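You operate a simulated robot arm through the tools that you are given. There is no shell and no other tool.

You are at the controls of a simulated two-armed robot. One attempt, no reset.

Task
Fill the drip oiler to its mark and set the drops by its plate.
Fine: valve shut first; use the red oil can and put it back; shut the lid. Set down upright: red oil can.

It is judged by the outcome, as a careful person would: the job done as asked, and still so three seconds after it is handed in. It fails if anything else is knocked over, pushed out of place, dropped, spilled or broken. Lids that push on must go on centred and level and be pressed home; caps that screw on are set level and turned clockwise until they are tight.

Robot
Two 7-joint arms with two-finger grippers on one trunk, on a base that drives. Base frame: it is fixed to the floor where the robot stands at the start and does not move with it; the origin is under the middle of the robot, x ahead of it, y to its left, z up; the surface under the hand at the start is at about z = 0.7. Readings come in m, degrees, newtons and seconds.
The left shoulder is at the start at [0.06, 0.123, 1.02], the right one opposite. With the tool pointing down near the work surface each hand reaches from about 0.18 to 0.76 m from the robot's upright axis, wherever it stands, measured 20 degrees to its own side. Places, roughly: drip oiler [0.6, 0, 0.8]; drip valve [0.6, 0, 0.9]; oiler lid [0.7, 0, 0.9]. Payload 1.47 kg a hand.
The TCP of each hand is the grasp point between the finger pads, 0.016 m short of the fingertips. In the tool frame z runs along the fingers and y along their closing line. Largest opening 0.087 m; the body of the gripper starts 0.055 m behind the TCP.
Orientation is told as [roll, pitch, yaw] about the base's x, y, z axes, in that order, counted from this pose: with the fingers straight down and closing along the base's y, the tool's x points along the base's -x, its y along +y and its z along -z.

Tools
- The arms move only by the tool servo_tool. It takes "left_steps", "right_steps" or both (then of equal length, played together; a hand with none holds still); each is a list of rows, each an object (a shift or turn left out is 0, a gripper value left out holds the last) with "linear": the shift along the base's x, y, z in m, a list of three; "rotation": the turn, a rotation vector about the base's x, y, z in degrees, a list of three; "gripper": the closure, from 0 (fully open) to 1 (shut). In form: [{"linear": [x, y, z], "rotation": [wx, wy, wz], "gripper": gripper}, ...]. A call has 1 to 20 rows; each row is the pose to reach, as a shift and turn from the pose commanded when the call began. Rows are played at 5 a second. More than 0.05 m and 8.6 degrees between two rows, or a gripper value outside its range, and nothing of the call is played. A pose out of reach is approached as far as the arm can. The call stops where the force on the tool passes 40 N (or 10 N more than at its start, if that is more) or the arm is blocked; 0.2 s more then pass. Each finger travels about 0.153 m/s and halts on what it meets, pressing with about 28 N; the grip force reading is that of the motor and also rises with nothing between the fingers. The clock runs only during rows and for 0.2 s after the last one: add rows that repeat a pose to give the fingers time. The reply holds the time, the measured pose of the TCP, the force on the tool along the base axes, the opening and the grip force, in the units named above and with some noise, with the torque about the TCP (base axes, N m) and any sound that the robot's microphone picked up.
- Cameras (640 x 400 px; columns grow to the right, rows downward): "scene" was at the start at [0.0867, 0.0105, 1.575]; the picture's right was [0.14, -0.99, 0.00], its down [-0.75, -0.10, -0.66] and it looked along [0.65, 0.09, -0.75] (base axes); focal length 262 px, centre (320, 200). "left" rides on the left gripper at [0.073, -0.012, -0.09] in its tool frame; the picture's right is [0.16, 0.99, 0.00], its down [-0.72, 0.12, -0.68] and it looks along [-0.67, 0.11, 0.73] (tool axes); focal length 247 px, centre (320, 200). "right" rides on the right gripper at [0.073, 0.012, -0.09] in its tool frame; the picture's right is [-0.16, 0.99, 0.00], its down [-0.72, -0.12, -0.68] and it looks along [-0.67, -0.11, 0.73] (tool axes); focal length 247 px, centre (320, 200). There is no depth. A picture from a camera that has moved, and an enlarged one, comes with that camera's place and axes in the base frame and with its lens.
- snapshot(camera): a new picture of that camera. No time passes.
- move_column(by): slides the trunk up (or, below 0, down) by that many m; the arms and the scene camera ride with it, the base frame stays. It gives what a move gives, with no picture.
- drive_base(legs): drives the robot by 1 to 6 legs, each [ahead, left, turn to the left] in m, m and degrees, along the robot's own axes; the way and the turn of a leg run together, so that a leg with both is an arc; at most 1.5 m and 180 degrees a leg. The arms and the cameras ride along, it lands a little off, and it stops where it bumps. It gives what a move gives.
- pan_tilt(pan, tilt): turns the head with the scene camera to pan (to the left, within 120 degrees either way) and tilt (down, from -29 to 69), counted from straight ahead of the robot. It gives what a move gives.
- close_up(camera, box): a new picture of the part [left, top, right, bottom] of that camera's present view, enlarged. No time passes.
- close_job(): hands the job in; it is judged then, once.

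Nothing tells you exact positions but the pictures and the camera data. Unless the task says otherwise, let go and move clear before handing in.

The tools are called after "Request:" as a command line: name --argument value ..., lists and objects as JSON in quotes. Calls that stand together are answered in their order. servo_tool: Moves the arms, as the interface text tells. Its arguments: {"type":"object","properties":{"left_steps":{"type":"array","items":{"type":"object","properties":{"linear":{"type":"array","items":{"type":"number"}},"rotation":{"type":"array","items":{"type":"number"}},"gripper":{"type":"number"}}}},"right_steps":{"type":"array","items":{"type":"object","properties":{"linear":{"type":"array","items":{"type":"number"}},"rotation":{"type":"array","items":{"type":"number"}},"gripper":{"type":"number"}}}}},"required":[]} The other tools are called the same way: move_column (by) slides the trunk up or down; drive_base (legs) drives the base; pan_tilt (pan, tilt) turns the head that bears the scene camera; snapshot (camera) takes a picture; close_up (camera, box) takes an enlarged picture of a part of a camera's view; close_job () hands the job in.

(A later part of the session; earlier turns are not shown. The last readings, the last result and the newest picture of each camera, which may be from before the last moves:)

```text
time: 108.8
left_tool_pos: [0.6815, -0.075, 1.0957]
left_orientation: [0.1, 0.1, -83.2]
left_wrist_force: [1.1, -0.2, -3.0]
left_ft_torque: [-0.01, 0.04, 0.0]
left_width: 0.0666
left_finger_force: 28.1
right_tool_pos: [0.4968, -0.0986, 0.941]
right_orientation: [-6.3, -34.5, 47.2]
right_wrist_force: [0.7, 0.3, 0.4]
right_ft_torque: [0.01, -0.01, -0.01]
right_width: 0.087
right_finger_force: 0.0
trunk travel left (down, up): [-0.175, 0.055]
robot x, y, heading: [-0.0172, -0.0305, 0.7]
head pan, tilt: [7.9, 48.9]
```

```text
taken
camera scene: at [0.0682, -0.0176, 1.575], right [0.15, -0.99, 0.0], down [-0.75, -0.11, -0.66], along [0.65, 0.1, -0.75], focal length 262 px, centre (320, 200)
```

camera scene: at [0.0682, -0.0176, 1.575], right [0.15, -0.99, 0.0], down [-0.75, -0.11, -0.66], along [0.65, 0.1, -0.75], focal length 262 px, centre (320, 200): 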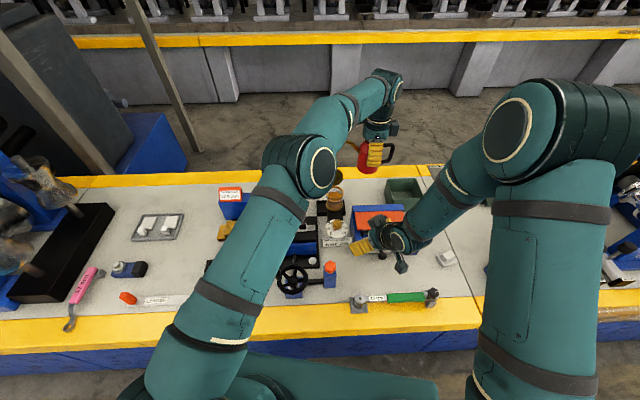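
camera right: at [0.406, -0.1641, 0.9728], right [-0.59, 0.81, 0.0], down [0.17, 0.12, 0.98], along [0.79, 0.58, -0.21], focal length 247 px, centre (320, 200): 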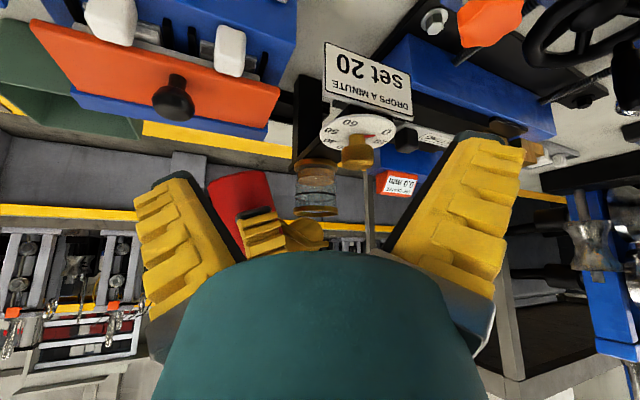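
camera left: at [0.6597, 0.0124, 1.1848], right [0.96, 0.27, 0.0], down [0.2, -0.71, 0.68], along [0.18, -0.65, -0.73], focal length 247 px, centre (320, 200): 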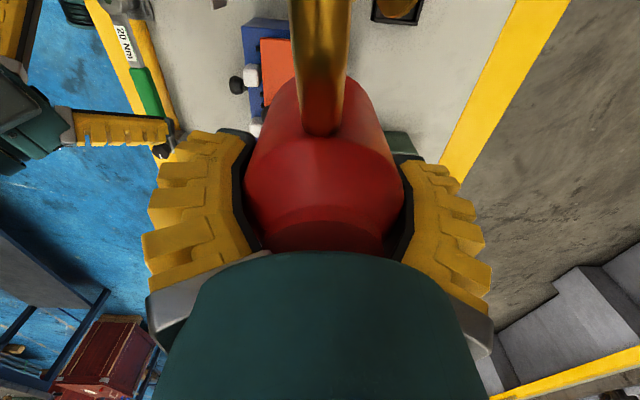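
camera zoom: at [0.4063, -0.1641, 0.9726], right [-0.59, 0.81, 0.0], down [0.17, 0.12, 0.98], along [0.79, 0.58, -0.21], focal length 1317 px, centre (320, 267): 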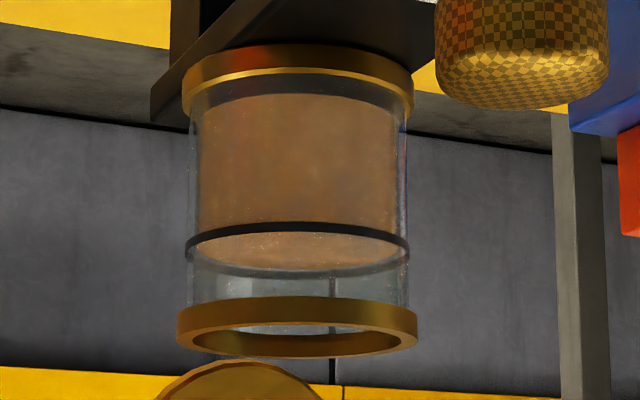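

The oil sits at the mark. I'll carry the can back over to the left side.

Request:
servo_tool --left_steps '[{"linear": [-0.005, 0.015, 0], "rotation": [0, 0, 1]}, {"linear": [-0.015, 0.04, 0], "rotation": [0, 0, 2]}, {"linear": [-0.03, 0.07, 0], "rotation": [0, 0, 3.5]}, {"linear": [-0.045, 0.1, 0], "rotation": [0, 0, 5]}, {"linear": [-0.06, 0.13, 0], "rotation": [0, 0, 6.5]}, {"linear": [-0.075, 0.16, 0], "rotation": [0, 0, 8]}, {"linear": [-0.09, 0.19, 0], "rotation": [0, 0, 9.5]}, {"linear": [-0.105, 0.22, 0], "rotation": [0, 0, 11]}, {"linear": [-0.12, 0.25, -0.005], "rotation": [0, 0, 12.5]}, {"linear": [-0.135, 0.28, -0.015], "rotation": [0, 0, 14]}, {"linear": [-0.15, 0.305, -0.025], "rotation": [0, 0, 14.9]}, {"linear": [-0.165, 0.33, -0.035], "rotation": [0, 0, 14.9]}, {"linear": [-0.178, 0.346, -0.045], "rotation": [0, 0, 14.9]}, {"linear": [-0.178, 0.346, -0.045], "rotation": [0, 0, 14.9]}]'

Request:
servo_tool --right_steps '[{"linear": [-0.005, -0.005, 0.03], "rotation": [-4.1, 5.7, 0]}, {"linear": [-0.01, -0.01, 0.06], "rotation": [-8.2, 11.4, 0]}, {"linear": [-0.015, -0.03, 0.09], "rotation": [-12.3, 17.0, 0]}, {"linear": [-0.018, -0.05, 0.12], "rotation": [-16.4, 22.7, 0]}, {"linear": [-0.018, -0.07, 0.16], "rotation": [-20.5, 28.4, 0]}, {"linear": [-0.018, -0.09, 0.2], "rotation": [-20.5, 28.4, 0]}, {"linear": [-0.018, -0.11, 0.216], "rotation": [-20.5, 28.4, 0]}]'

Request:
snapshot --camera "scene"

```text
time: 111.8
left_tool_pos: [0.5022, 0.2715, 1.0481]
left_orientation: [0.0, 0.1, -68.4]
left_wrist_force: [-0.7, 0.6, -2.8]
left_ft_torque: [-0.01, -0.01, 0.0]
left_width: 0.0665
left_finger_force: 27.8
right_tool_pos: [0.4969, -0.0979, 0.9425]
right_orientation: [-6.4, -34.7, 47.2]
right_wrist_force: [-0.4, -0.5, -0.3]
right_ft_torque: [0.0, 0.02, -0.02]
right_width: 0.087
right_finger_force: 0.0
trunk travel left (down, up): [-0.175, 0.055]
robot x, y, heading: [-0.0213, -0.026, 0.8]
head pan, tilt: [7.9, 48.9]
```

```text
time: 113.4
left_tool_pos: [0.5025, 0.2713, 1.0477]
left_orientation: [0.0, 0.1, -68.3]
left_wrist_force: [-0.1, 0.5, -2.7]
left_ft_torque: [0.01, 0.02, -0.01]
left_width: 0.0665
left_finger_force: 28.0
right_tool_pos: [0.4781, -0.21, 1.1594]
right_orientation: [0.2, 0.0, 45.3]
right_wrist_force: [0.0, 0.2, -0.3]
right_ft_torque: [-0.01, -0.01, 0.02]
right_width: 0.0869
right_finger_force: 0.1
trunk travel left (down, up): [-0.175, 0.055]
robot x, y, heading: [-0.0205, -0.0301, 0.8]
head pan, tilt: [7.9, 48.9]
```

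```text
taken
camera scene: at [0.0679, -0.0177, 1.575], right [0.15, -0.99, 0.0], down [-0.75, -0.11, -0.66], along [0.65, 0.1, -0.75], focal length 262 px, centre (320, 200)
```

scene: 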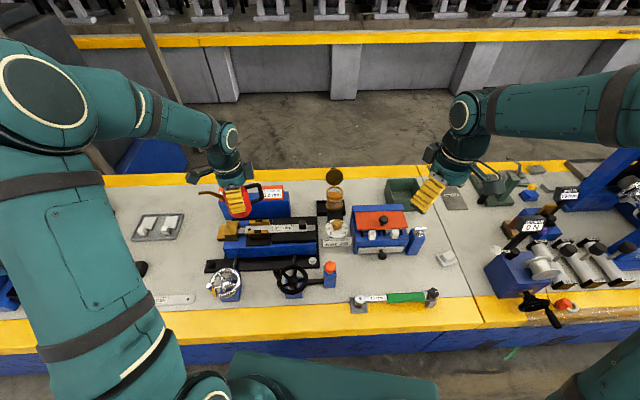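

I'll drive 0.23 m left to put the can back where it stood.

Request:
drive_base --legs '[[0, 0.115, 0], [0, 0.115, 0]]'

Request:
snapshot --camera "scene"

```text
time: 116.3
left_tool_pos: [0.5017, 0.4999, 1.048]
left_orientation: [0.0, 0.0, -68.6]
left_wrist_force: [-0.5, 1.1, -2.9]
left_ft_torque: [-0.03, 0.02, -0.02]
left_width: 0.0661
left_finger_force: 27.5
right_tool_pos: [0.4756, 0.0191, 1.1602]
right_orientation: [0.1, -0.1, 45.0]
right_wrist_force: [0.2, -0.1, -0.3]
right_ft_torque: [-0.01, -0.01, 0.0]
right_width: 0.0869
right_finger_force: 0.0
trunk travel left (down, up): [-0.175, 0.055]
robot x, y, heading: [-0.0196, 0.2017, 0.4]
head pan, tilt: [7.9, 48.9]
```

```text
taken
camera scene: at [0.0657, 0.2122, 1.575], right [0.15, -0.99, 0.0], down [-0.75, -0.11, -0.66], along [0.65, 0.1, -0.75], focal length 262 px, centre (320, 200)
```

scene: 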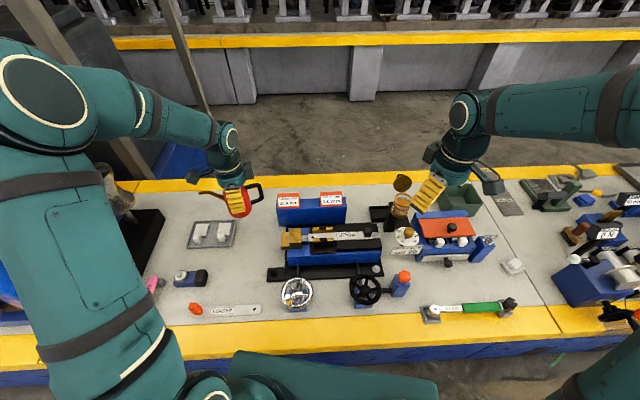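

I'll bring the can over its original spot and lower it most of the way.

Request:
servo_tool --left_steps '[{"linear": [0.02, 0.01, 0]}, {"linear": [0.045, 0.02, 0]}, {"linear": [0.07, 0.032, 0]}, {"linear": [0.095, 0.044, 0]}, {"linear": [0.12, 0.055, 0]}, {"linear": [0.138, 0.0636, -0.01]}, {"linear": [0.138, 0.0636, -0.035]}, {"linear": [0.138, 0.0636, -0.06]}, {"linear": [0.138, 0.0636, -0.085]}, {"linear": [0.138, 0.0636, -0.11]}, {"linear": [0.138, 0.0636, -0.135]}, {"linear": [0.138, 0.0636, -0.16]}, {"linear": [0.138, 0.0636, -0.185]}, {"linear": [0.138, 0.0636, -0.21]}, {"linear": [0.138, 0.0636, -0.23]}, {"linear": [0.138, 0.0636, -0.25]}, {"linear": [0.138, 0.0636, -0.265]}, {"linear": [0.138, 0.0636, -0.272]}, {"linear": [0.138, 0.0636, -0.272]}]'

Request:
close_up --camera "scene" --box '[200, 170, 310, 250]'

Request:
snapshot --camera "left"

```text
time: 120.3
left_tool_pos: [0.6403, 0.5641, 0.7755]
left_orientation: [0.0, 0.1, -68.5]
left_wrist_force: [-1.3, 0.3, -2.3]
left_ft_torque: [-0.01, -0.02, -0.02]
left_width: 0.066
left_finger_force: 27.7
right_tool_pos: [0.4757, 0.0172, 1.1581]
right_orientation: [0.1, -0.1, 45.0]
right_wrist_force: [0.0, 1.0, 0.5]
right_ft_torque: [0.02, 0.0, 0.02]
right_width: 0.0872
right_finger_force: 0.0
trunk travel left (down, up): [-0.175, 0.055]
robot x, y, heading: [-0.0201, 0.202, 0.4]
head pan, tilt: [7.9, 48.9]
```

```text
5.00 times, centred on (255, 210) of scene
camera zoom: at [0.0657, 0.2117, 1.575], right [0.15, -0.99, 0.0], down [-0.75, -0.11, -0.66], along [0.65, 0.1, -0.75], focal length 1310 px, centre (645, 150)
```

zoom: 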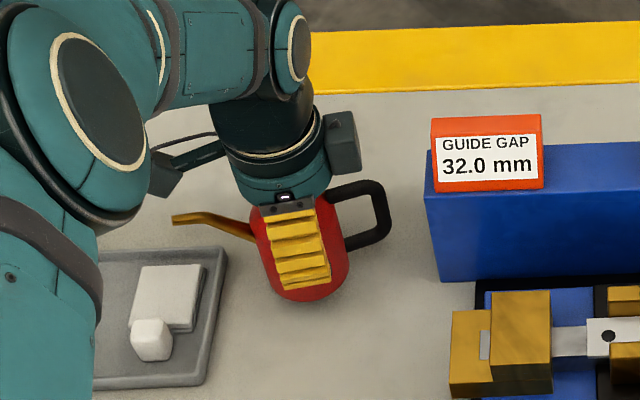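

```text
taken
camera left: at [0.6021, 0.6283, 0.8649], right [0.86, 0.51, 0.0], down [0.37, -0.63, 0.68], along [0.34, -0.59, -0.73], focal length 247 px, centre (320, 200)
```

left: 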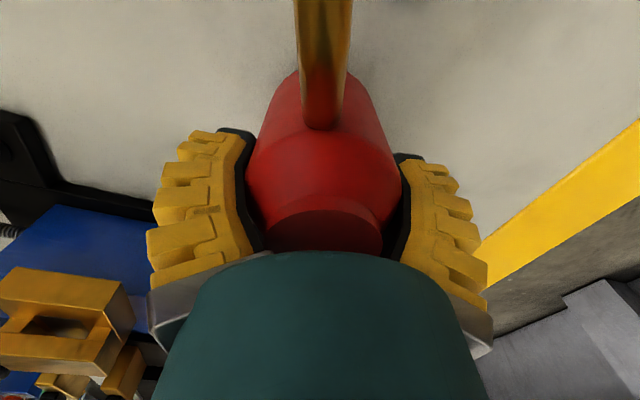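

The can hangs slightly lower in the grip than before. I'll lower slowly in small steps and watch for contact.

Request:
servo_tool --left_steps '[{"linear": [0, 0, -0.003]}, {"linear": [0, 0, -0.006]}, {"linear": [0, 0, -0.009]}, {"linear": [0, 0, -0.012]}, {"linear": [0, 0, -0.012]}]'

```text
time: 121.5
left_tool_pos: [0.6388, 0.5633, 0.7649]
left_orientation: [0.1, 0.0, -68.6]
left_wrist_force: [0.7, 0.3, -2.8]
left_ft_torque: [0.0, 0.01, -0.02]
left_width: 0.0663
left_finger_force: 27.5
right_tool_pos: [0.4756, 0.0181, 1.1597]
right_orientation: [0.1, -0.1, 45.0]
right_wrist_force: [-0.1, 0.9, -0.7]
right_ft_torque: [0.0, -0.05, 0.01]
right_width: 0.087
right_finger_force: 0.0
trunk travel left (down, up): [-0.175, 0.055]
robot x, y, heading: [-0.0217, 0.1991, 0.5]
head pan, tilt: [7.9, 48.9]
```

Request:
servo_tool --left_steps '[{"linear": [0, 0, -0.002]}, {"linear": [0, 0, -0.004]}, {"linear": [0, 0, -0.006]}, {"linear": [0, 0, -0.006]}]'

Request:
close_up --camera "scene" --box '[200, 170, 310, 250]'

```text
time: 122.5
left_tool_pos: [0.6393, 0.5636, 0.7582]
left_orientation: [0.0, 0.0, -68.6]
left_wrist_force: [-0.1, -0.3, -1.7]
left_ft_torque: [-0.01, -0.04, 0.0]
left_width: 0.066
left_finger_force: 28.1
right_tool_pos: [0.4766, 0.0181, 1.1593]
right_orientation: [0.1, -0.2, 45.0]
right_wrist_force: [-0.4, -0.5, 0.5]
right_ft_torque: [0.02, 0.01, -0.01]
right_width: 0.087
right_finger_force: 0.2
trunk travel left (down, up): [-0.175, 0.055]
robot x, y, heading: [-0.0177, 0.2021, 0.4]
head pan, tilt: [7.9, 48.9]
```

```text
5.00 times, centred on (255, 210) of scene
camera zoom: at [0.0656, 0.2117, 1.575], right [0.15, -0.99, 0.0], down [-0.75, -0.11, -0.66], along [0.65, 0.1, -0.75], focal length 1310 px, centre (645, 150)
```

zoom: 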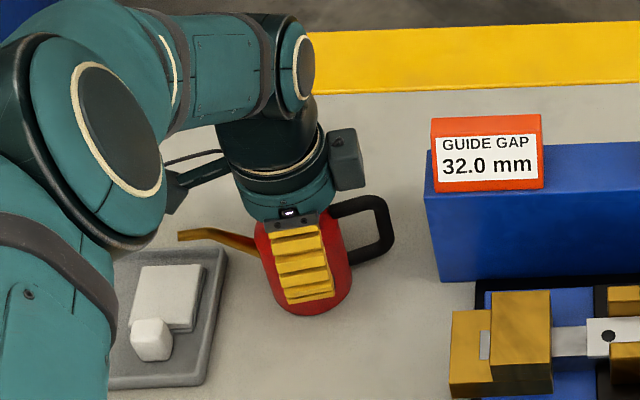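

Nearly touching. I'll ease down until the bench takes the weight.

Request:
servo_tool --left_steps '[{"linear": [0, 0, -0.001]}, {"linear": [0, 0, -0.002]}, {"linear": [0, 0, -0.002]}]'

```text
time: 123.3
left_tool_pos: [0.6391, 0.5636, 0.7585]
left_orientation: [0.1, -0.1, -68.7]
left_wrist_force: [-4.5, -1.1, 13.6]
left_ft_torque: [-0.33, -0.04, -0.08]
left_width: 0.066
left_finger_force: 27.9
right_tool_pos: [0.4738, 0.0162, 1.1594]
right_orientation: [-0.1, -0.1, 45.1]
right_wrist_force: [-0.1, -0.1, 1.4]
right_ft_torque: [0.01, 0.0, 0.02]
right_width: 0.0869
right_finger_force: 0.1
trunk travel left (down, up): [-0.175, 0.055]
robot x, y, heading: [-0.0219, 0.2026, 0.7]
head pan, tilt: [7.9, 48.9]
```

The can is on the bench (14 N). I'll ease up 1 mm and open the fingers gently.

Request:
servo_tool --left_steps '[{"linear": [0, 0, 0.001]}, {"linear": [0, 0, 0.0015], "gripper": 0.2}, {"linear": [0, 0, 0.0015], "gripper": 0.1}, {"linear": [0, 0, 0.0015], "gripper": 0.0}, {"linear": [0, 0, 0.0015], "gripper": 0.0}, {"linear": [0, 0, 0.0015], "gripper": 0.0}]'

Request:
snapshot --camera "left"

Request:
close_up --camera "scene" --box '[200, 170, 310, 250]'

```text
time: 124.7
left_tool_pos: [0.6396, 0.5642, 0.7573]
left_orientation: [0.0, 0.0, -68.6]
left_wrist_force: [0.4, -0.3, -1.0]
left_ft_torque: [0.0, -0.04, -0.04]
left_width: 0.0868
left_finger_force: 0.0
right_tool_pos: [0.4766, 0.0178, 1.1591]
right_orientation: [0.2, -0.2, 45.0]
right_wrist_force: [-0.9, 0.7, -0.2]
right_ft_torque: [-0.02, 0.01, -0.04]
right_width: 0.0867
right_finger_force: 0.1
trunk travel left (down, up): [-0.175, 0.055]
robot x, y, heading: [-0.0196, 0.2003, 0.7]
head pan, tilt: [7.9, 48.9]
```

```text
taken
camera left: at [0.6018, 0.6283, 0.8467], right [0.86, 0.51, 0.0], down [0.37, -0.63, 0.68], along [0.35, -0.59, -0.73], focal length 247 px, centre (320, 200)
```

left: 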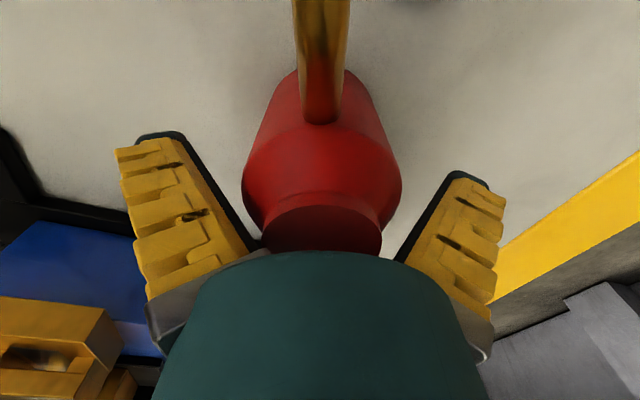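

```text
5.00 times, centred on (255, 210) of scene
camera zoom: at [0.0655, 0.2116, 1.575], right [0.15, -0.99, 0.0], down [-0.75, -0.11, -0.66], along [0.65, 0.1, -0.75], focal length 1310 px, centre (645, 150)
```

zoom: 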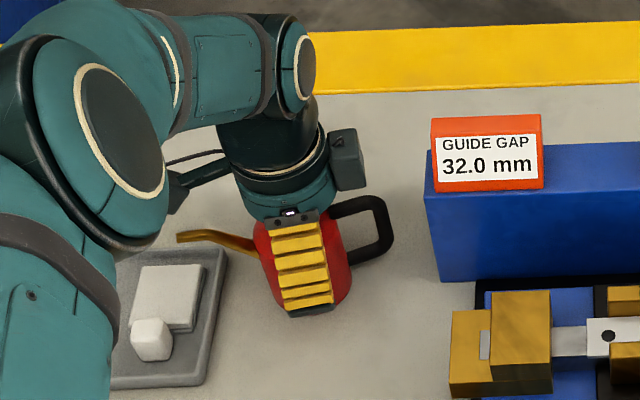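

Released. I'll lift the left hand straight up and check that the can stands upright.

Request:
servo_tool --left_steps '[{"linear": [0, 0, 0.01]}, {"linear": [0, 0, 0.03]}, {"linear": [0, 0, 0.06]}, {"linear": [0, 0, 0.1]}, {"linear": [0, 0, 0.15]}, {"linear": [-0.02, -0.01, 0.2]}, {"linear": [-0.05, -0.03, 0.24]}, {"linear": [-0.09, -0.05, 0.27]}, {"linear": [-0.13, -0.07, 0.3]}, {"linear": [-0.17, -0.09, 0.3]}, {"linear": [-0.2, -0.11, 0.3]}]'

Request:
close_up --camera "scene" --box '[200, 170, 310, 250]'

Request:
snapshot --camera "scene"

```text
refused: row 6 steps farther than a row can; nothing moved
```

```text
5.00 times, centred on (255, 210) of scene
camera zoom: at [0.0655, 0.2116, 1.575], right [0.15, -0.99, 0.0], down [-0.75, -0.11, -0.66], along [0.65, 0.1, -0.75], focal length 1310 px, centre (645, 150)
```

zoom: 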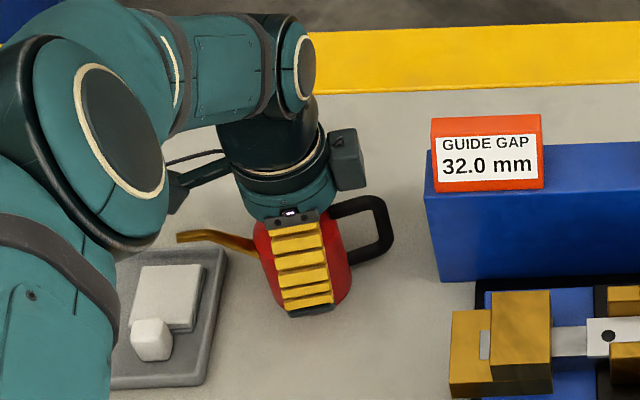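

```text
taken
camera scene: at [0.0655, 0.2116, 1.575], right [0.15, -0.99, 0.0], down [-0.75, -0.11, -0.66], along [0.65, 0.1, -0.75], focal length 262 px, centre (320, 200)
```

scene: 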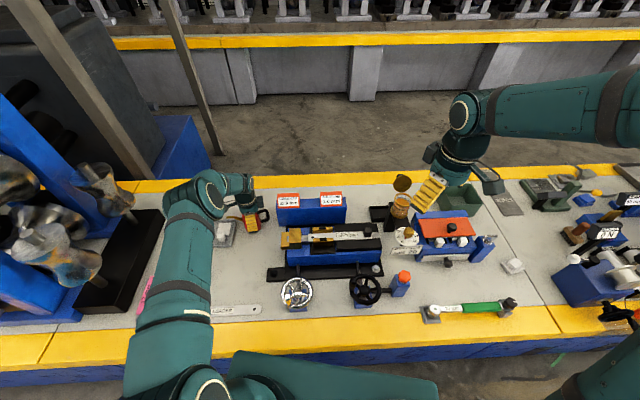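

One step was too long, so I'll retry with shorter steps.

Request:
servo_tool --left_steps '[{"linear": [0, 0, 0.01]}, {"linear": [0, 0, 0.03]}, {"linear": [0, 0, 0.06]}, {"linear": [0, 0, 0.1]}, {"linear": [0, 0, 0.14]}, {"linear": [0, 0, 0.18]}, {"linear": [-0.02, -0.01, 0.22]}, {"linear": [-0.05, -0.02, 0.25]}, {"linear": [-0.08, -0.035, 0.28]}, {"linear": [-0.11, -0.05, 0.3]}, {"linear": [-0.15, -0.07, 0.3]}, {"linear": [-0.19, -0.09, 0.3]}]'

Request:
close_up --camera "scene" --box '[200, 170, 310, 250]'

Request:
snapshot --camera "scene"

```text
time: 127.3
left_tool_pos: [0.4475, 0.4727, 1.0563]
left_orientation: [0.0, 0.0, -68.5]
left_wrist_force: [0.0, -0.8, -0.5]
left_ft_torque: [0.01, -0.01, -0.03]
left_width: 0.0871
left_finger_force: 0.1
right_tool_pos: [0.4748, 0.0178, 1.1594]
right_orientation: [0.0, -0.1, 45.0]
right_wrist_force: [0.2, -0.5, 1.2]
right_ft_torque: [0.03, -0.01, 0.01]
right_width: 0.0869
right_finger_force: 0.0
trunk travel left (down, up): [-0.175, 0.055]
robot x, y, heading: [-0.02, 0.2002, 0.6]
head pan, tilt: [7.9, 48.9]
```

```text
5.00 times, centred on (255, 210) of scene
camera zoom: at [0.0642, 0.2111, 1.5751], right [0.15, -0.99, 0.0], down [-0.74, -0.11, -0.66], along [0.65, 0.1, -0.75], focal length 1310 px, centre (645, 150)
```

zoom: 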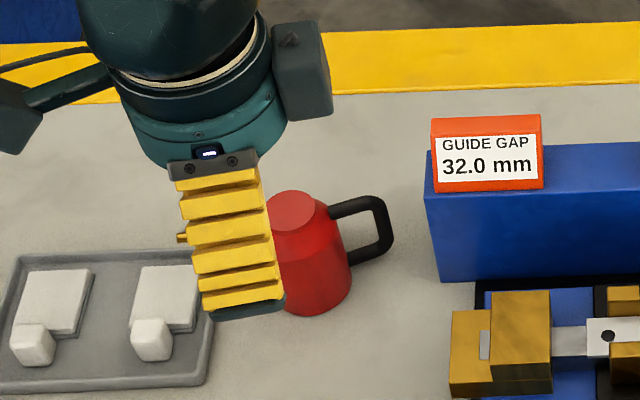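

```text
taken
camera scene: at [0.0642, 0.2111, 1.5751], right [0.15, -0.99, 0.0], down [-0.74, -0.11, -0.66], along [0.65, 0.1, -0.75], focal length 262 px, centre (320, 200)
```

scene: 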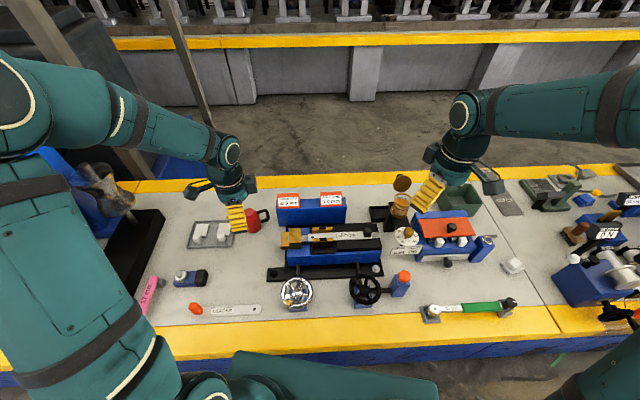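

The can is back, upright at its original place. I'll drive right by 0.2 m to finish the lid and the valve.

Request:
drive_base --legs '[[0, -0.1, 0], [0, -0.1, 0]]'

Request:
snapshot --camera "scene"

Request:
close_up --camera "scene" --box '[300, 150, 400, 250]'

```text
time: 130.0
left_tool_pos: [0.4508, 0.2742, 1.0576]
left_orientation: [0.0, 0.2, -68.5]
left_wrist_force: [-0.4, -1.5, -0.8]
left_ft_torque: [0.02, 0.01, 0.02]
left_width: 0.087
left_finger_force: 0.0
right_tool_pos: [0.4774, -0.1809, 1.1602]
right_orientation: [0.1, -0.2, 45.0]
right_wrist_force: [1.2, -0.1, -0.2]
right_ft_torque: [0.02, 0.05, -0.01]
right_width: 0.0871
right_finger_force: 0.1
trunk travel left (down, up): [-0.175, 0.055]
robot x, y, heading: [-0.0188, -0.0006, 0.2]
head pan, tilt: [7.9, 48.9]
```

```text
taken
camera scene: at [0.0669, 0.0123, 1.575], right [0.15, -0.99, 0.0], down [-0.75, -0.11, -0.66], along [0.65, 0.1, -0.75], focal length 262 px, centre (320, 200)
```

scene: 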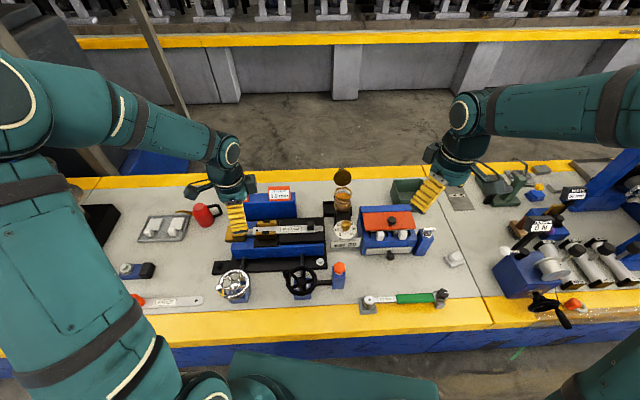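

```text
4.00 times, centred on (350, 200) of scene
camera zoom: at [0.0669, 0.0123, 1.575], right [0.15, -0.99, 0.0], down [-0.75, -0.11, -0.66], along [0.65, 0.1, -0.75], focal length 1048 px, centre (200, 200)
```

zoom: 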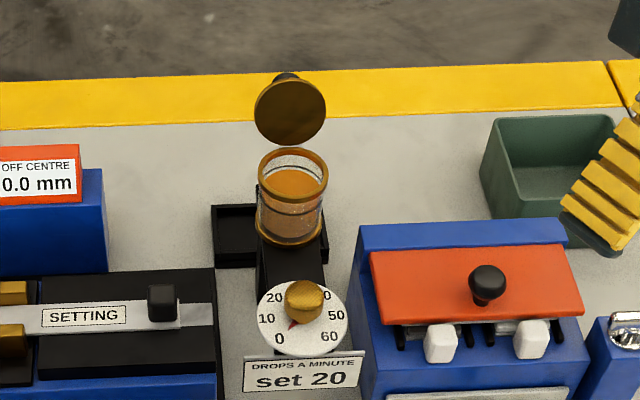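

The cup is full with the lid still open. I'll set the left hand as a side-view camera again.

Request:
servo_tool --left_steps '[{"linear": [0.015, -0.015, -0.01], "rotation": [0, 0, 3]}, {"linear": [0.03, -0.03, -0.02], "rotation": [0, 0, 6]}, {"linear": [0.049, -0.05, -0.035], "rotation": [0, 0, 8.5]}, {"linear": [0.049, -0.05, -0.035], "rotation": [0, 0, 8.5]}]'

Request:
servo_tool --left_steps '[{"linear": [0.008, -0.009, -0.013], "rotation": [-5.5, -4.4, 0]}, {"linear": [0.016, -0.018, -0.026], "rotation": [-10.9, -8.8, 0]}, {"linear": [0.024, -0.027, -0.039], "rotation": [-16.4, -13.2, 0]}, {"linear": [0.032, -0.036, -0.052], "rotation": [-21.8, -17.6, 0]}, {"linear": [0.039, -0.046, -0.065], "rotation": [-27.3, -22, 0]}, {"linear": [0.039, -0.046, -0.065], "rotation": [-27.3, -22, 0]}]' --right_steps '[{"linear": [0.03, 0.02, 0.0], "rotation": [0, 0, 8]}, {"linear": [0.06, 0.04, 0.0], "rotation": [0, 0, 16]}, {"linear": [0.09, 0.06, 0.0], "rotation": [0, 0, 24]}, {"linear": [0.12, 0.08, 0.0], "rotation": [0, 0, 32]}, {"linear": [0.15, 0.1, 0.0], "rotation": [0, 0, 40]}, {"linear": [0.18, 0.13, 0.0], "rotation": [0, 0, 48]}]'

Request:
snapshot --camera "left"

Request:
close_up --camera "left" --box '[245, 130, 395, 260]'

Request:
snapshot --camera "scene"

```text
time: 131.0
left_tool_pos: [0.4994, 0.2233, 1.0208]
left_orientation: [0.0, 0.0, -60.1]
left_wrist_force: [-0.3, -0.4, 0.2]
left_ft_torque: [0.0, -0.01, 0.0]
left_width: 0.0869
left_finger_force: 0.1
right_tool_pos: [0.4755, -0.1808, 1.1581]
right_orientation: [0.0, 0.0, 44.9]
right_wrist_force: [-0.3, -0.5, 0.2]
right_ft_torque: [-0.03, -0.02, 0.02]
right_width: 0.0871
right_finger_force: 0.1
trunk travel left (down, up): [-0.175, 0.055]
robot x, y, heading: [-0.0224, 0.0002, 0.4]
head pan, tilt: [7.9, 48.9]
```

```text
time: 132.4
left_tool_pos: [0.5385, 0.1779, 0.9558]
left_orientation: [6.1, -34.6, -61.9]
left_wrist_force: [0.6, -0.1, -0.3]
left_ft_torque: [-0.01, 0.0, -0.02]
left_width: 0.0868
left_finger_force: 0.0
right_tool_pos: [0.6573, -0.0503, 1.1577]
right_orientation: [0.0, 0.0, 93.1]
right_wrist_force: [0.6, -0.5, -0.2]
right_ft_torque: [-0.03, 0.02, -0.01]
right_width: 0.0872
right_finger_force: 0.0
trunk travel left (down, up): [-0.175, 0.055]
robot x, y, heading: [-0.0173, -0.0014, 0.5]
head pan, tilt: [7.9, 48.9]
```

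```text
taken
camera left: at [0.4676, 0.2662, 0.986], right [0.78, 0.63, 0.0], down [0.13, -0.16, 0.98], along [0.61, -0.76, -0.21], focal length 247 px, centre (320, 200)
```

left: 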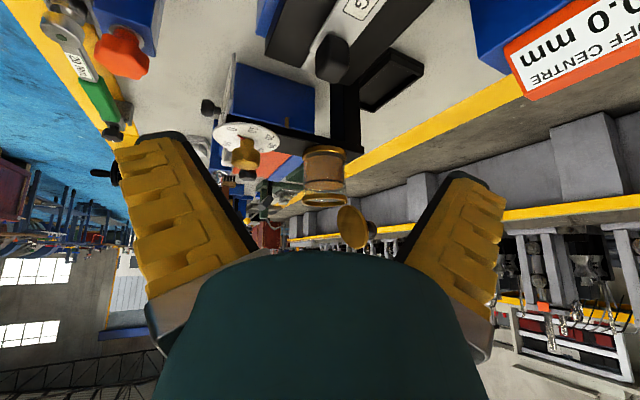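

```text
3.08 times, centred on (320, 195) of left
camera zoom: at [0.4676, 0.2662, 0.986], right [0.78, 0.63, 0.0], down [0.13, -0.16, 0.98], along [0.61, -0.76, -0.21], focal length 760 px, centre (320, 215)
```

zoom: 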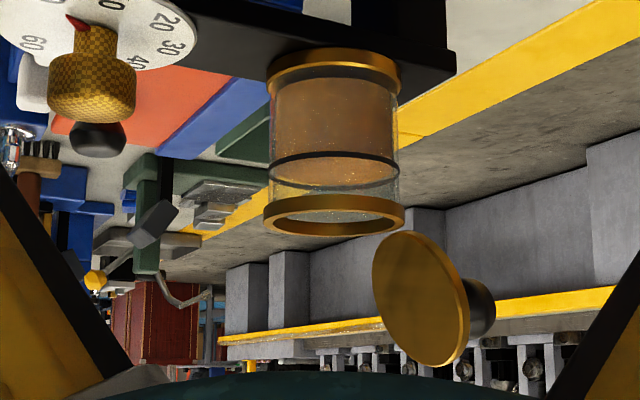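

```text
taken
camera scene: at [0.0681, 0.0136, 1.5749], right [0.15, -0.99, 0.0], down [-0.75, -0.11, -0.66], along [0.65, 0.1, -0.75], focal length 262 px, centre (320, 200)
```

scene: 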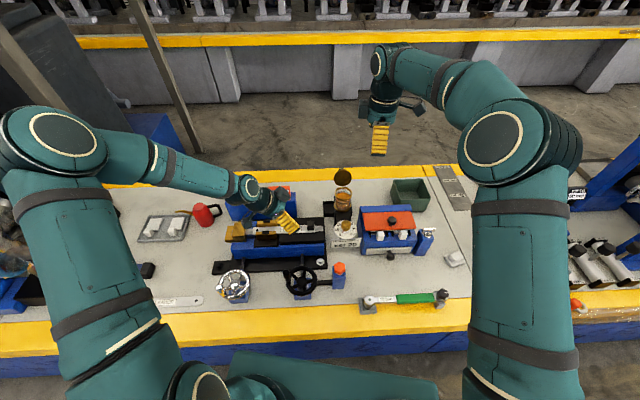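

This view also shows the oil at the mark band. The lid is about 105° open, with its top edge at about (0.72, 0.034, 0.983). I'll bring the right hand above so that its fingers can straddle the lid.

Request:
servo_tool --right_steps '[{"linear": [0.02, 0.025, 0.0], "gripper": 0.45}, {"linear": [0.04, 0.05, 0.0]}, {"linear": [0.065, 0.084, 0.0]}, {"linear": [0.065, 0.084, -0.04]}, {"linear": [0.065, 0.084, -0.08]}, {"linear": [0.065, 0.084, -0.115]}, {"linear": [0.065, 0.084, -0.115]}]'

Request:
close_up --camera "left" --box '[245, 130, 395, 260]'

Request:
snapshot --camera "right"

Request:
close_up --camera "scene" --box '[300, 120, 400, 230]'

```text
time: 134.0
left_tool_pos: [0.5366, 0.1778, 0.9568]
left_orientation: [6.2, -34.5, -62.2]
left_wrist_force: [0.6, -0.5, -1.2]
left_ft_torque: [-0.01, 0.0, 0.0]
left_width: 0.0871
left_finger_force: 0.0
right_tool_pos: [0.7104, 0.0291, 1.0419]
right_orientation: [0.0, 0.0, 93.0]
right_wrist_force: [-1.0, -0.3, 0.9]
right_ft_torque: [-0.01, -0.02, 0.03]
right_width: 0.0532
right_finger_force: 3.9
right hand out of reach, approached as far as the arm can: row 3, 4, 5, 6, 7
trunk travel left (down, up): [-0.175, 0.055]
robot x, y, heading: [-0.0187, -0.0002, 0.3]
head pan, tilt: [7.9, 48.9]
```

```text
3.08 times, centred on (320, 195) of left
camera zoom: at [0.4663, 0.2653, 0.9871], right [0.78, 0.63, 0.0], down [0.13, -0.16, 0.98], along [0.61, -0.76, -0.21], focal length 760 px, centre (320, 215)
```

zoom: 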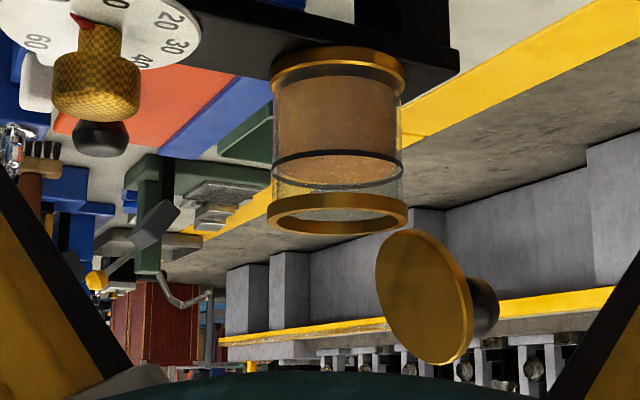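

```text
taken
camera right: at [0.7022, -0.0434, 1.1321], right [-0.99, 0.11, 0.0], down [0.08, 0.73, 0.68], along [0.07, 0.68, -0.73], focal length 247 px, centre (320, 200)
```

right: 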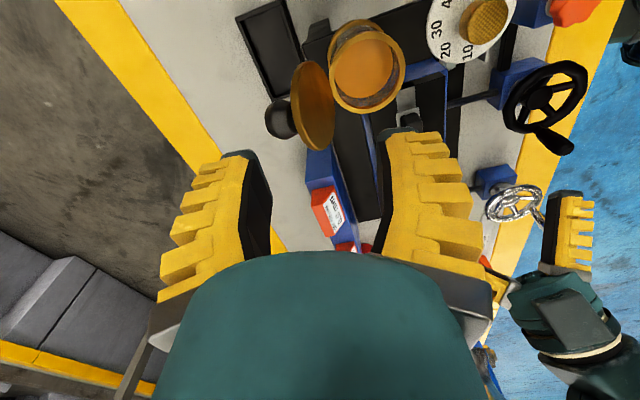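

```text
3.64 times, centred on (350, 175) of scene
camera zoom: at [0.066, 0.0121, 1.5752], right [0.15, -0.99, 0.0], down [-0.75, -0.11, -0.66], along [0.65, 0.1, -0.75], focal length 952 px, centre (211, 291)
```

zoom: 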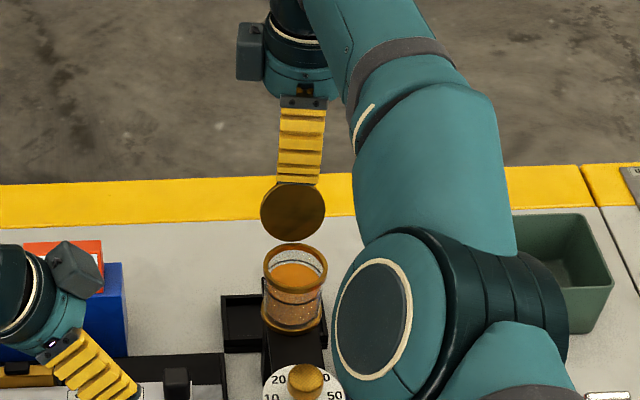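

The hand is at its reach limit about 12 mm short. The base started at x=0, so I'll drive ahead 2 cm.

Request:
drive_base --legs '[[0.02, 0, 0]]'

Request:
snapshot --camera "right"

Request:
close_up --camera "left" --box '[245, 130, 395, 260]'

```text
time: 134.8
left_tool_pos: [0.5579, 0.176, 0.9556]
left_orientation: [6.3, -34.5, -62.1]
left_wrist_force: [0.0, 0.4, -0.8]
left_ft_torque: [0.01, 0.02, 0.0]
left_width: 0.0867
left_finger_force: 0.0
right_tool_pos: [0.7313, 0.0315, 1.0435]
right_orientation: [0.0, -0.1, 93.0]
right_wrist_force: [0.9, 0.3, 0.5]
right_ft_torque: [0.0, 0.01, 0.0]
right_width: 0.0535
right_finger_force: 3.8
trunk travel left (down, up): [-0.175, 0.055]
robot x, y, heading: [0.0028, 0.0025, 0.6]
head pan, tilt: [7.9, 48.9]
```

```text
taken
camera right: at [0.7233, -0.0429, 1.1315], right [-0.99, 0.11, 0.0], down [0.08, 0.73, 0.68], along [0.07, 0.68, -0.73], focal length 247 px, centre (320, 200)
```

right: 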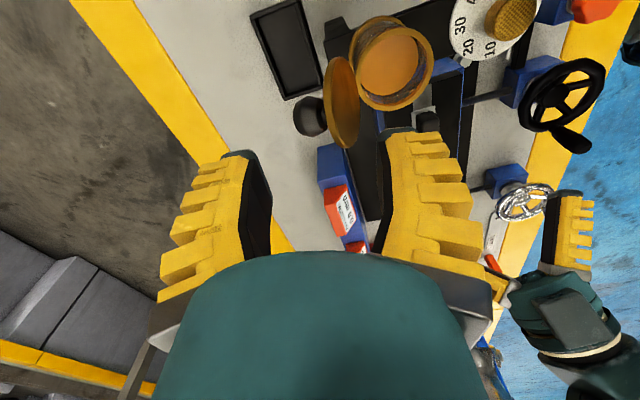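

```text
3.08 times, centred on (320, 195) of left
camera zoom: at [0.4872, 0.2659, 0.9862], right [0.78, 0.63, 0.0], down [0.13, -0.16, 0.98], along [0.61, -0.76, -0.21], focal length 760 px, centre (320, 215)
```

zoom: 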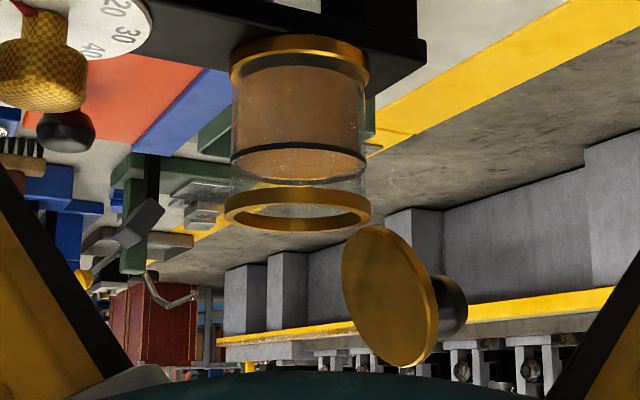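

Now in reach. The lid top is at x≈0.715, so I'll shift back 8 mm and descend to straddle the lid's top edge.

Request:
servo_tool --right_steps '[{"linear": [-0.008, 0.004, 0.0]}, {"linear": [-0.008, 0.004, -0.02]}, {"linear": [-0.008, 0.004, -0.04]}, {"linear": [-0.008, 0.004, -0.058]}, {"linear": [-0.008, 0.004, -0.058]}]'

Request:
snapshot --camera "right"

Request:
close_up --camera "left" --box '[245, 130, 395, 260]'

```text
time: 136.0
left_tool_pos: [0.5572, 0.1779, 0.9563]
left_orientation: [6.2, -34.4, -62.2]
left_wrist_force: [0.6, -0.1, -0.4]
left_ft_torque: [0.01, -0.02, 0.0]
left_width: 0.0871
left_finger_force: 0.1
right_tool_pos: [0.7284, 0.0373, 0.9844]
right_orientation: [0.2, 0.0, 93.0]
right_wrist_force: [-0.6, 0.5, 0.3]
right_ft_torque: [-0.03, 0.01, -0.01]
right_width: 0.0533
right_finger_force: 3.7
right hand out of reach, approached as far as the arm can: row 1, 2, 3, 4, 5
trunk travel left (down, up): [-0.175, 0.055]
robot x, y, heading: [0.0029, 0.0004, 0.2]
head pan, tilt: [7.9, 48.9]
```

```text
taken
camera right: at [0.7204, -0.0356, 1.0734], right [-0.99, 0.11, 0.0], down [0.08, 0.73, 0.68], along [0.07, 0.68, -0.73], focal length 247 px, centre (320, 200)
```

right: 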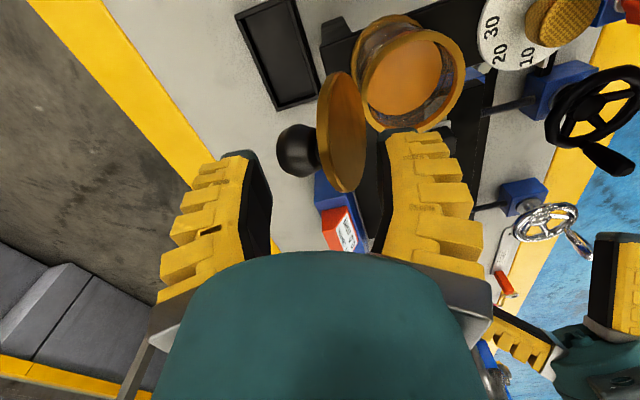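

```text
3.08 times, centred on (320, 195) of left
camera zoom: at [0.4862, 0.2659, 0.9868], right [0.78, 0.63, 0.0], down [0.13, -0.16, 0.98], along [0.61, -0.76, -0.21], focal length 760 px, centre (320, 215)
```

zoom: 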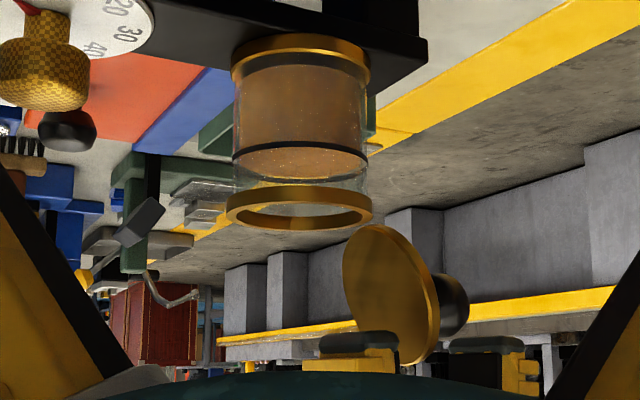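

The fingers straddle the lid. I'll pull back slowly so that the far finger swings the lid towards closed.

Request:
servo_tool --right_steps '[{"linear": [-0.008, -0.0015, 0]}, {"linear": [-0.016, -0.003, 0]}, {"linear": [-0.024, -0.005, 0]}, {"linear": [-0.032, -0.007, 0]}, {"linear": [-0.04, -0.0085, 0]}, {"linear": [-0.048, -0.01, 0]}, {"linear": [-0.054, -0.0115, 0]}, {"linear": [-0.054, -0.0115, 0]}]'

Request:
close_up --camera "left" --box '[245, 130, 395, 260]'

Request:
snapshot --camera "right"

```text
time: 137.8
left_tool_pos: [0.5588, 0.1781, 0.9556]
left_orientation: [6.2, -34.6, -61.9]
left_wrist_force: [0.2, 0.0, -1.2]
left_ft_torque: [-0.01, -0.01, 0.01]
left_width: 0.087
left_finger_force: 0.1
right_tool_pos: [0.7266, 0.0403, 0.9862]
right_orientation: [0.2, -0.1, 93.0]
right_wrist_force: [0.7, -1.0, -0.1]
right_ft_torque: [0.0, -0.01, 0.01]
right_width: 0.0533
right_finger_force: 3.8
right hand out of reach, approached as far as the arm can: row 1, 2, 3, 4, 5, 6, 7, 8
trunk travel left (down, up): [-0.175, 0.055]
robot x, y, heading: [-0.0016, 0.0049, 0.3]
head pan, tilt: [7.9, 48.9]
```

```text
3.08 times, centred on (320, 195) of left
camera zoom: at [0.4864, 0.2659, 0.9867], right [0.78, 0.63, 0.0], down [0.13, -0.16, 0.98], along [0.61, -0.76, -0.21], focal length 760 px, centre (320, 215)
```

zoom: 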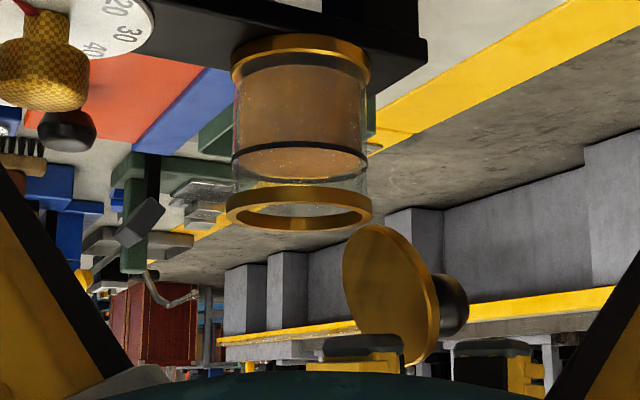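

```text
taken
camera right: at [0.7198, -0.0322, 1.0747], right [-0.99, 0.11, 0.0], down [0.08, 0.73, 0.68], along [0.07, 0.68, -0.73], focal length 247 px, centre (320, 200)
```

right: 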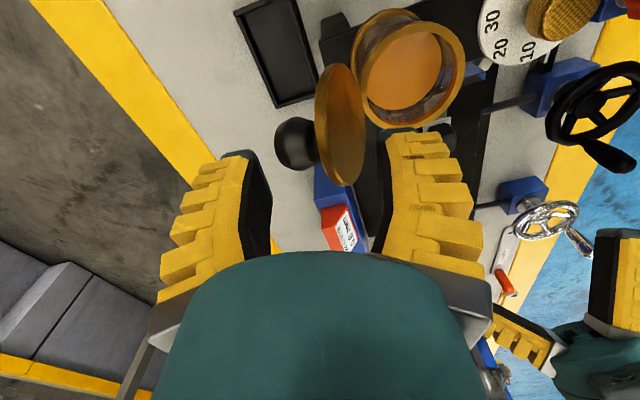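

The hand did not follow; it appears stuck at a reach limit with this wrist yaw. I'll test by moving up and back a little with a few degrees less yaw.

Request:
servo_tool --right_steps '[{"linear": [0, 0, 0.02]}, {"linear": [0, 0, 0.05]}, {"linear": [0, 0, 0.09]}, {"linear": [0, 0, 0.09]}]'

```text
time: 138.8
left_tool_pos: [0.5573, 0.1771, 0.9555]
left_orientation: [6.2, -34.5, -62.0]
left_wrist_force: [-1.1, 0.4, -0.3]
left_ft_torque: [0.02, 0.01, 0.0]
left_width: 0.087
left_finger_force: 0.0
right_tool_pos: [0.7233, 0.0385, 1.0769]
right_orientation: [0.1, -0.1, 93.0]
right_wrist_force: [0.9, 0.5, 0.6]
right_ft_torque: [0.0, 0.01, -0.03]
right_width: 0.0532
right_finger_force: 4.5
right hand out of reach, approached as far as the arm can: row 3, 4
trunk travel left (down, up): [-0.175, 0.055]
robot x, y, heading: [-0.0002, 0.0027, 0.3]
head pan, tilt: [7.9, 48.9]
```

It moves freely upward, so the limit was wrist yaw rather than distance. I'll reduce the yaw to about 60°, open slightly more, and straddle the lid again.

Request:
servo_tool --right_steps '[{"rotation": [0, 0, -8], "gripper": 0.35}, {"rotation": [0, 0, -16]}, {"rotation": [0, 0, -24]}, {"linear": [0.001, -0.002, 0], "rotation": [0, 0, -33]}, {"linear": [0.001, -0.002, -0.03], "rotation": [0, 0, -33]}, {"linear": [0.001, -0.002, -0.06], "rotation": [0, 0, -33]}, {"linear": [0.001, -0.002, -0.06], "rotation": [0, 0, -33]}]'

Request:
snapshot --camera "right"

Request:
close_up --camera "left" --box '[245, 130, 395, 260]'

```text
refused: row 4 steps farther than a row can; nothing moved
```

```text
taken
camera right: at [0.7155, -0.0351, 1.1647], right [-0.99, 0.11, 0.0], down [0.08, 0.73, 0.68], along [0.07, 0.68, -0.73], focal length 247 px, centre (320, 200)
```

right: 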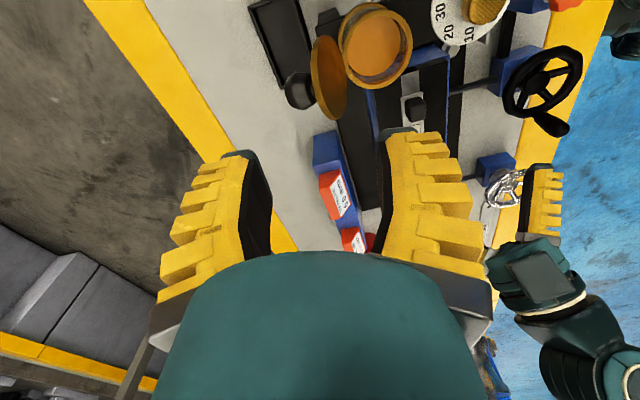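

```text
3.08 times, centred on (320, 195) of left
camera zoom: at [0.4868, 0.266, 0.9864], right [0.78, 0.63, 0.0], down [0.13, -0.16, 0.98], along [0.61, -0.76, -0.21], focal length 760 px, centre (320, 215)
```

zoom: 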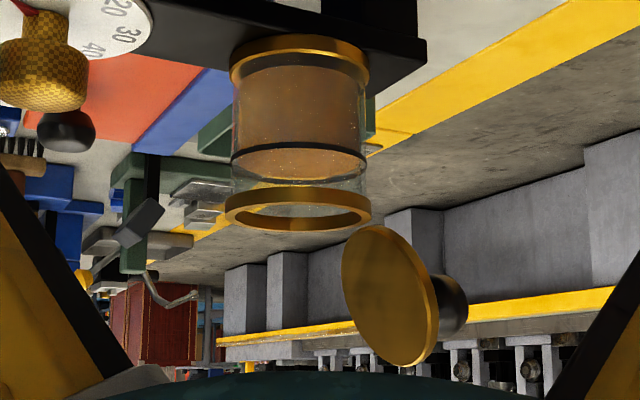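

Request:
servo_tool --right_steps '[{"rotation": [0, 0, -8], "gripper": 0.35}, {"rotation": [0, 0, -16]}, {"rotation": [0, 0, -24]}, {"linear": [0.001, -0.002, 0], "rotation": [0, 0, -32]}, {"linear": [0.001, -0.002, -0.03], "rotation": [0, 0, -32]}, {"linear": [0.001, -0.002, -0.06], "rotation": [0, 0, -32]}, {"linear": [0.001, -0.002, -0.06], "rotation": [0, 0, -32]}]'

Request:
snapshot --camera "right"

Request:
close_up --camera "left" --box '[245, 130, 395, 260]'

```text
time: 140.4
left_tool_pos: [0.5576, 0.178, 0.9556]
left_orientation: [6.3, -34.6, -62.0]
left_wrist_force: [0.1, 0.8, -0.3]
left_ft_torque: [0.03, 0.03, 0.01]
left_width: 0.0872
left_finger_force: 0.0
right_tool_pos: [0.7247, 0.035, 1.0152]
right_orientation: [0.0, -0.1, 60.9]
right_wrist_force: [0.1, 0.2, -0.3]
right_ft_torque: [-0.02, 0.0, 0.02]
right_width: 0.0615
right_finger_force: 3.3
trunk travel left (down, up): [-0.175, 0.055]
robot x, y, heading: [0.0003, -0.0022, 0.7]
head pan, tilt: [7.9, 48.9]
```

```text
taken
camera right: at [0.6794, -0.0231, 1.1038], right [-0.79, 0.62, 0.0], down [0.45, 0.58, 0.68], along [0.42, 0.54, -0.73], focal length 247 px, centre (320, 200)
```

right: 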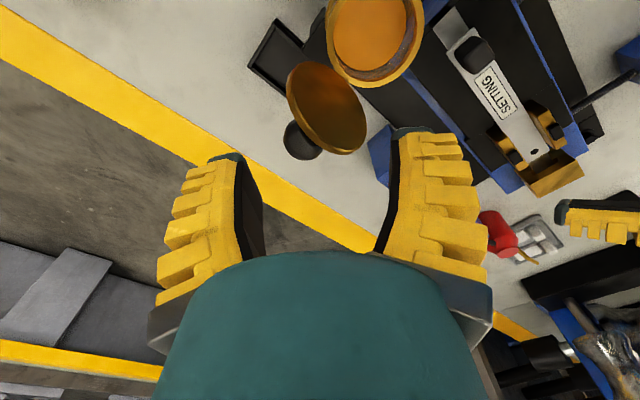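

```text
3.08 times, centred on (320, 195) of left
camera zoom: at [0.4863, 0.2659, 0.9867], right [0.78, 0.63, 0.0], down [0.13, -0.16, 0.98], along [0.61, -0.76, -0.21], focal length 760 px, centre (320, 215)
```

zoom: 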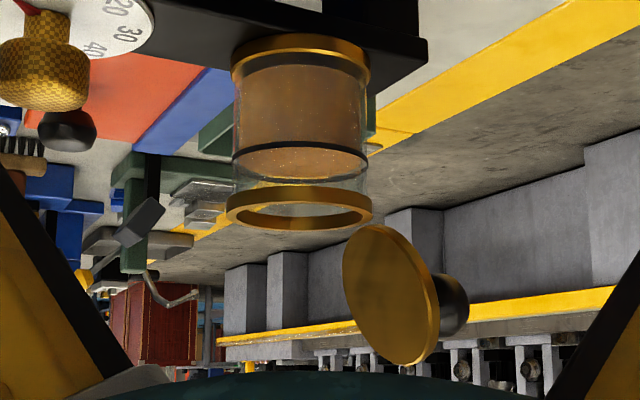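

Good, no limit now. I'll shift slightly, descend to straddle, and pull.

Request:
servo_tool --right_steps '[{"linear": [-0.004, 0.003, -0.01]}, {"linear": [-0.004, 0.003, -0.022]}, {"linear": [-0.004, 0.003, -0.031]}, {"linear": [-0.014, 0.001, -0.031]}, {"linear": [-0.024, -0.001, -0.031]}, {"linear": [-0.034, -0.003, -0.031]}, {"linear": [-0.042, -0.005, -0.031]}, {"linear": [-0.05, -0.007, -0.031]}, {"linear": [-0.05, -0.007, -0.031]}]'

Request:
snapshot --camera "right"

Request:
close_up --camera "left" --box '[245, 130, 395, 260]'

```text
time: 142.4
left_tool_pos: [0.5565, 0.177, 0.9564]
left_orientation: [6.1, -34.4, -62.2]
left_wrist_force: [0.0, -0.5, -0.1]
left_ft_torque: [0.05, -0.03, -0.03]
left_width: 0.087
left_finger_force: 0.1
right_tool_pos: [0.6747, 0.0287, 0.9859]
right_orientation: [0.0, -0.1, 61.0]
right_wrist_force: [2.3, -2.4, 6.7]
right_ft_torque: [-0.12, -0.3, -0.04]
right_width: 0.0661
right_finger_force: 7.3
trunk travel left (down, up): [-0.175, 0.055]
robot x, y, heading: [-0.0016, 0.0023, 0.3]
head pan, tilt: [7.9, 48.9]
```

```text
taken
camera right: at [0.6284, -0.03, 1.0742], right [-0.79, 0.62, 0.0], down [0.45, 0.58, 0.68], along [0.42, 0.54, -0.73], focal length 247 px, centre (320, 200)
```

right: 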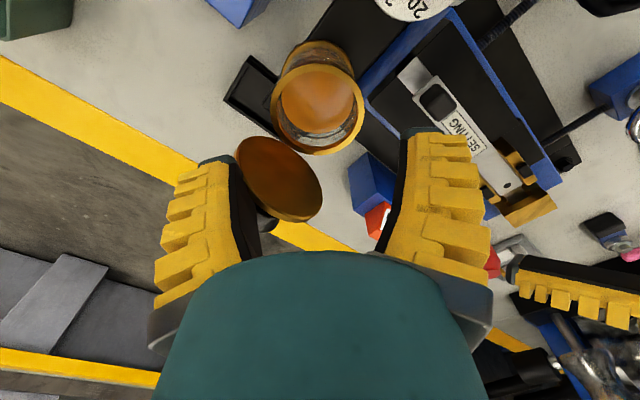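

```text
3.08 times, centred on (320, 195) of left
camera zoom: at [0.4862, 0.2656, 0.9869], right [0.78, 0.63, 0.0], down [0.13, -0.16, 0.98], along [0.61, -0.76, -0.21], focal length 760 px, centre (320, 215)
```

zoom: 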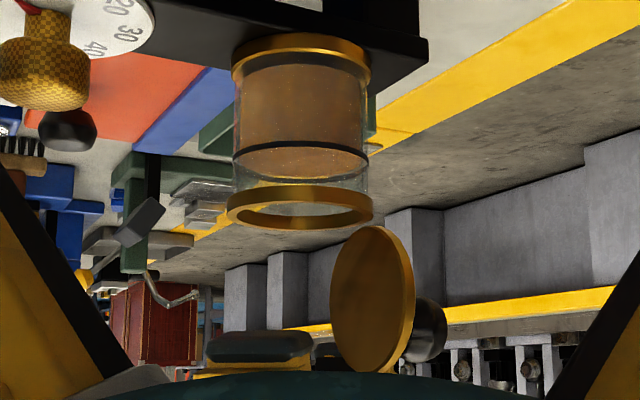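

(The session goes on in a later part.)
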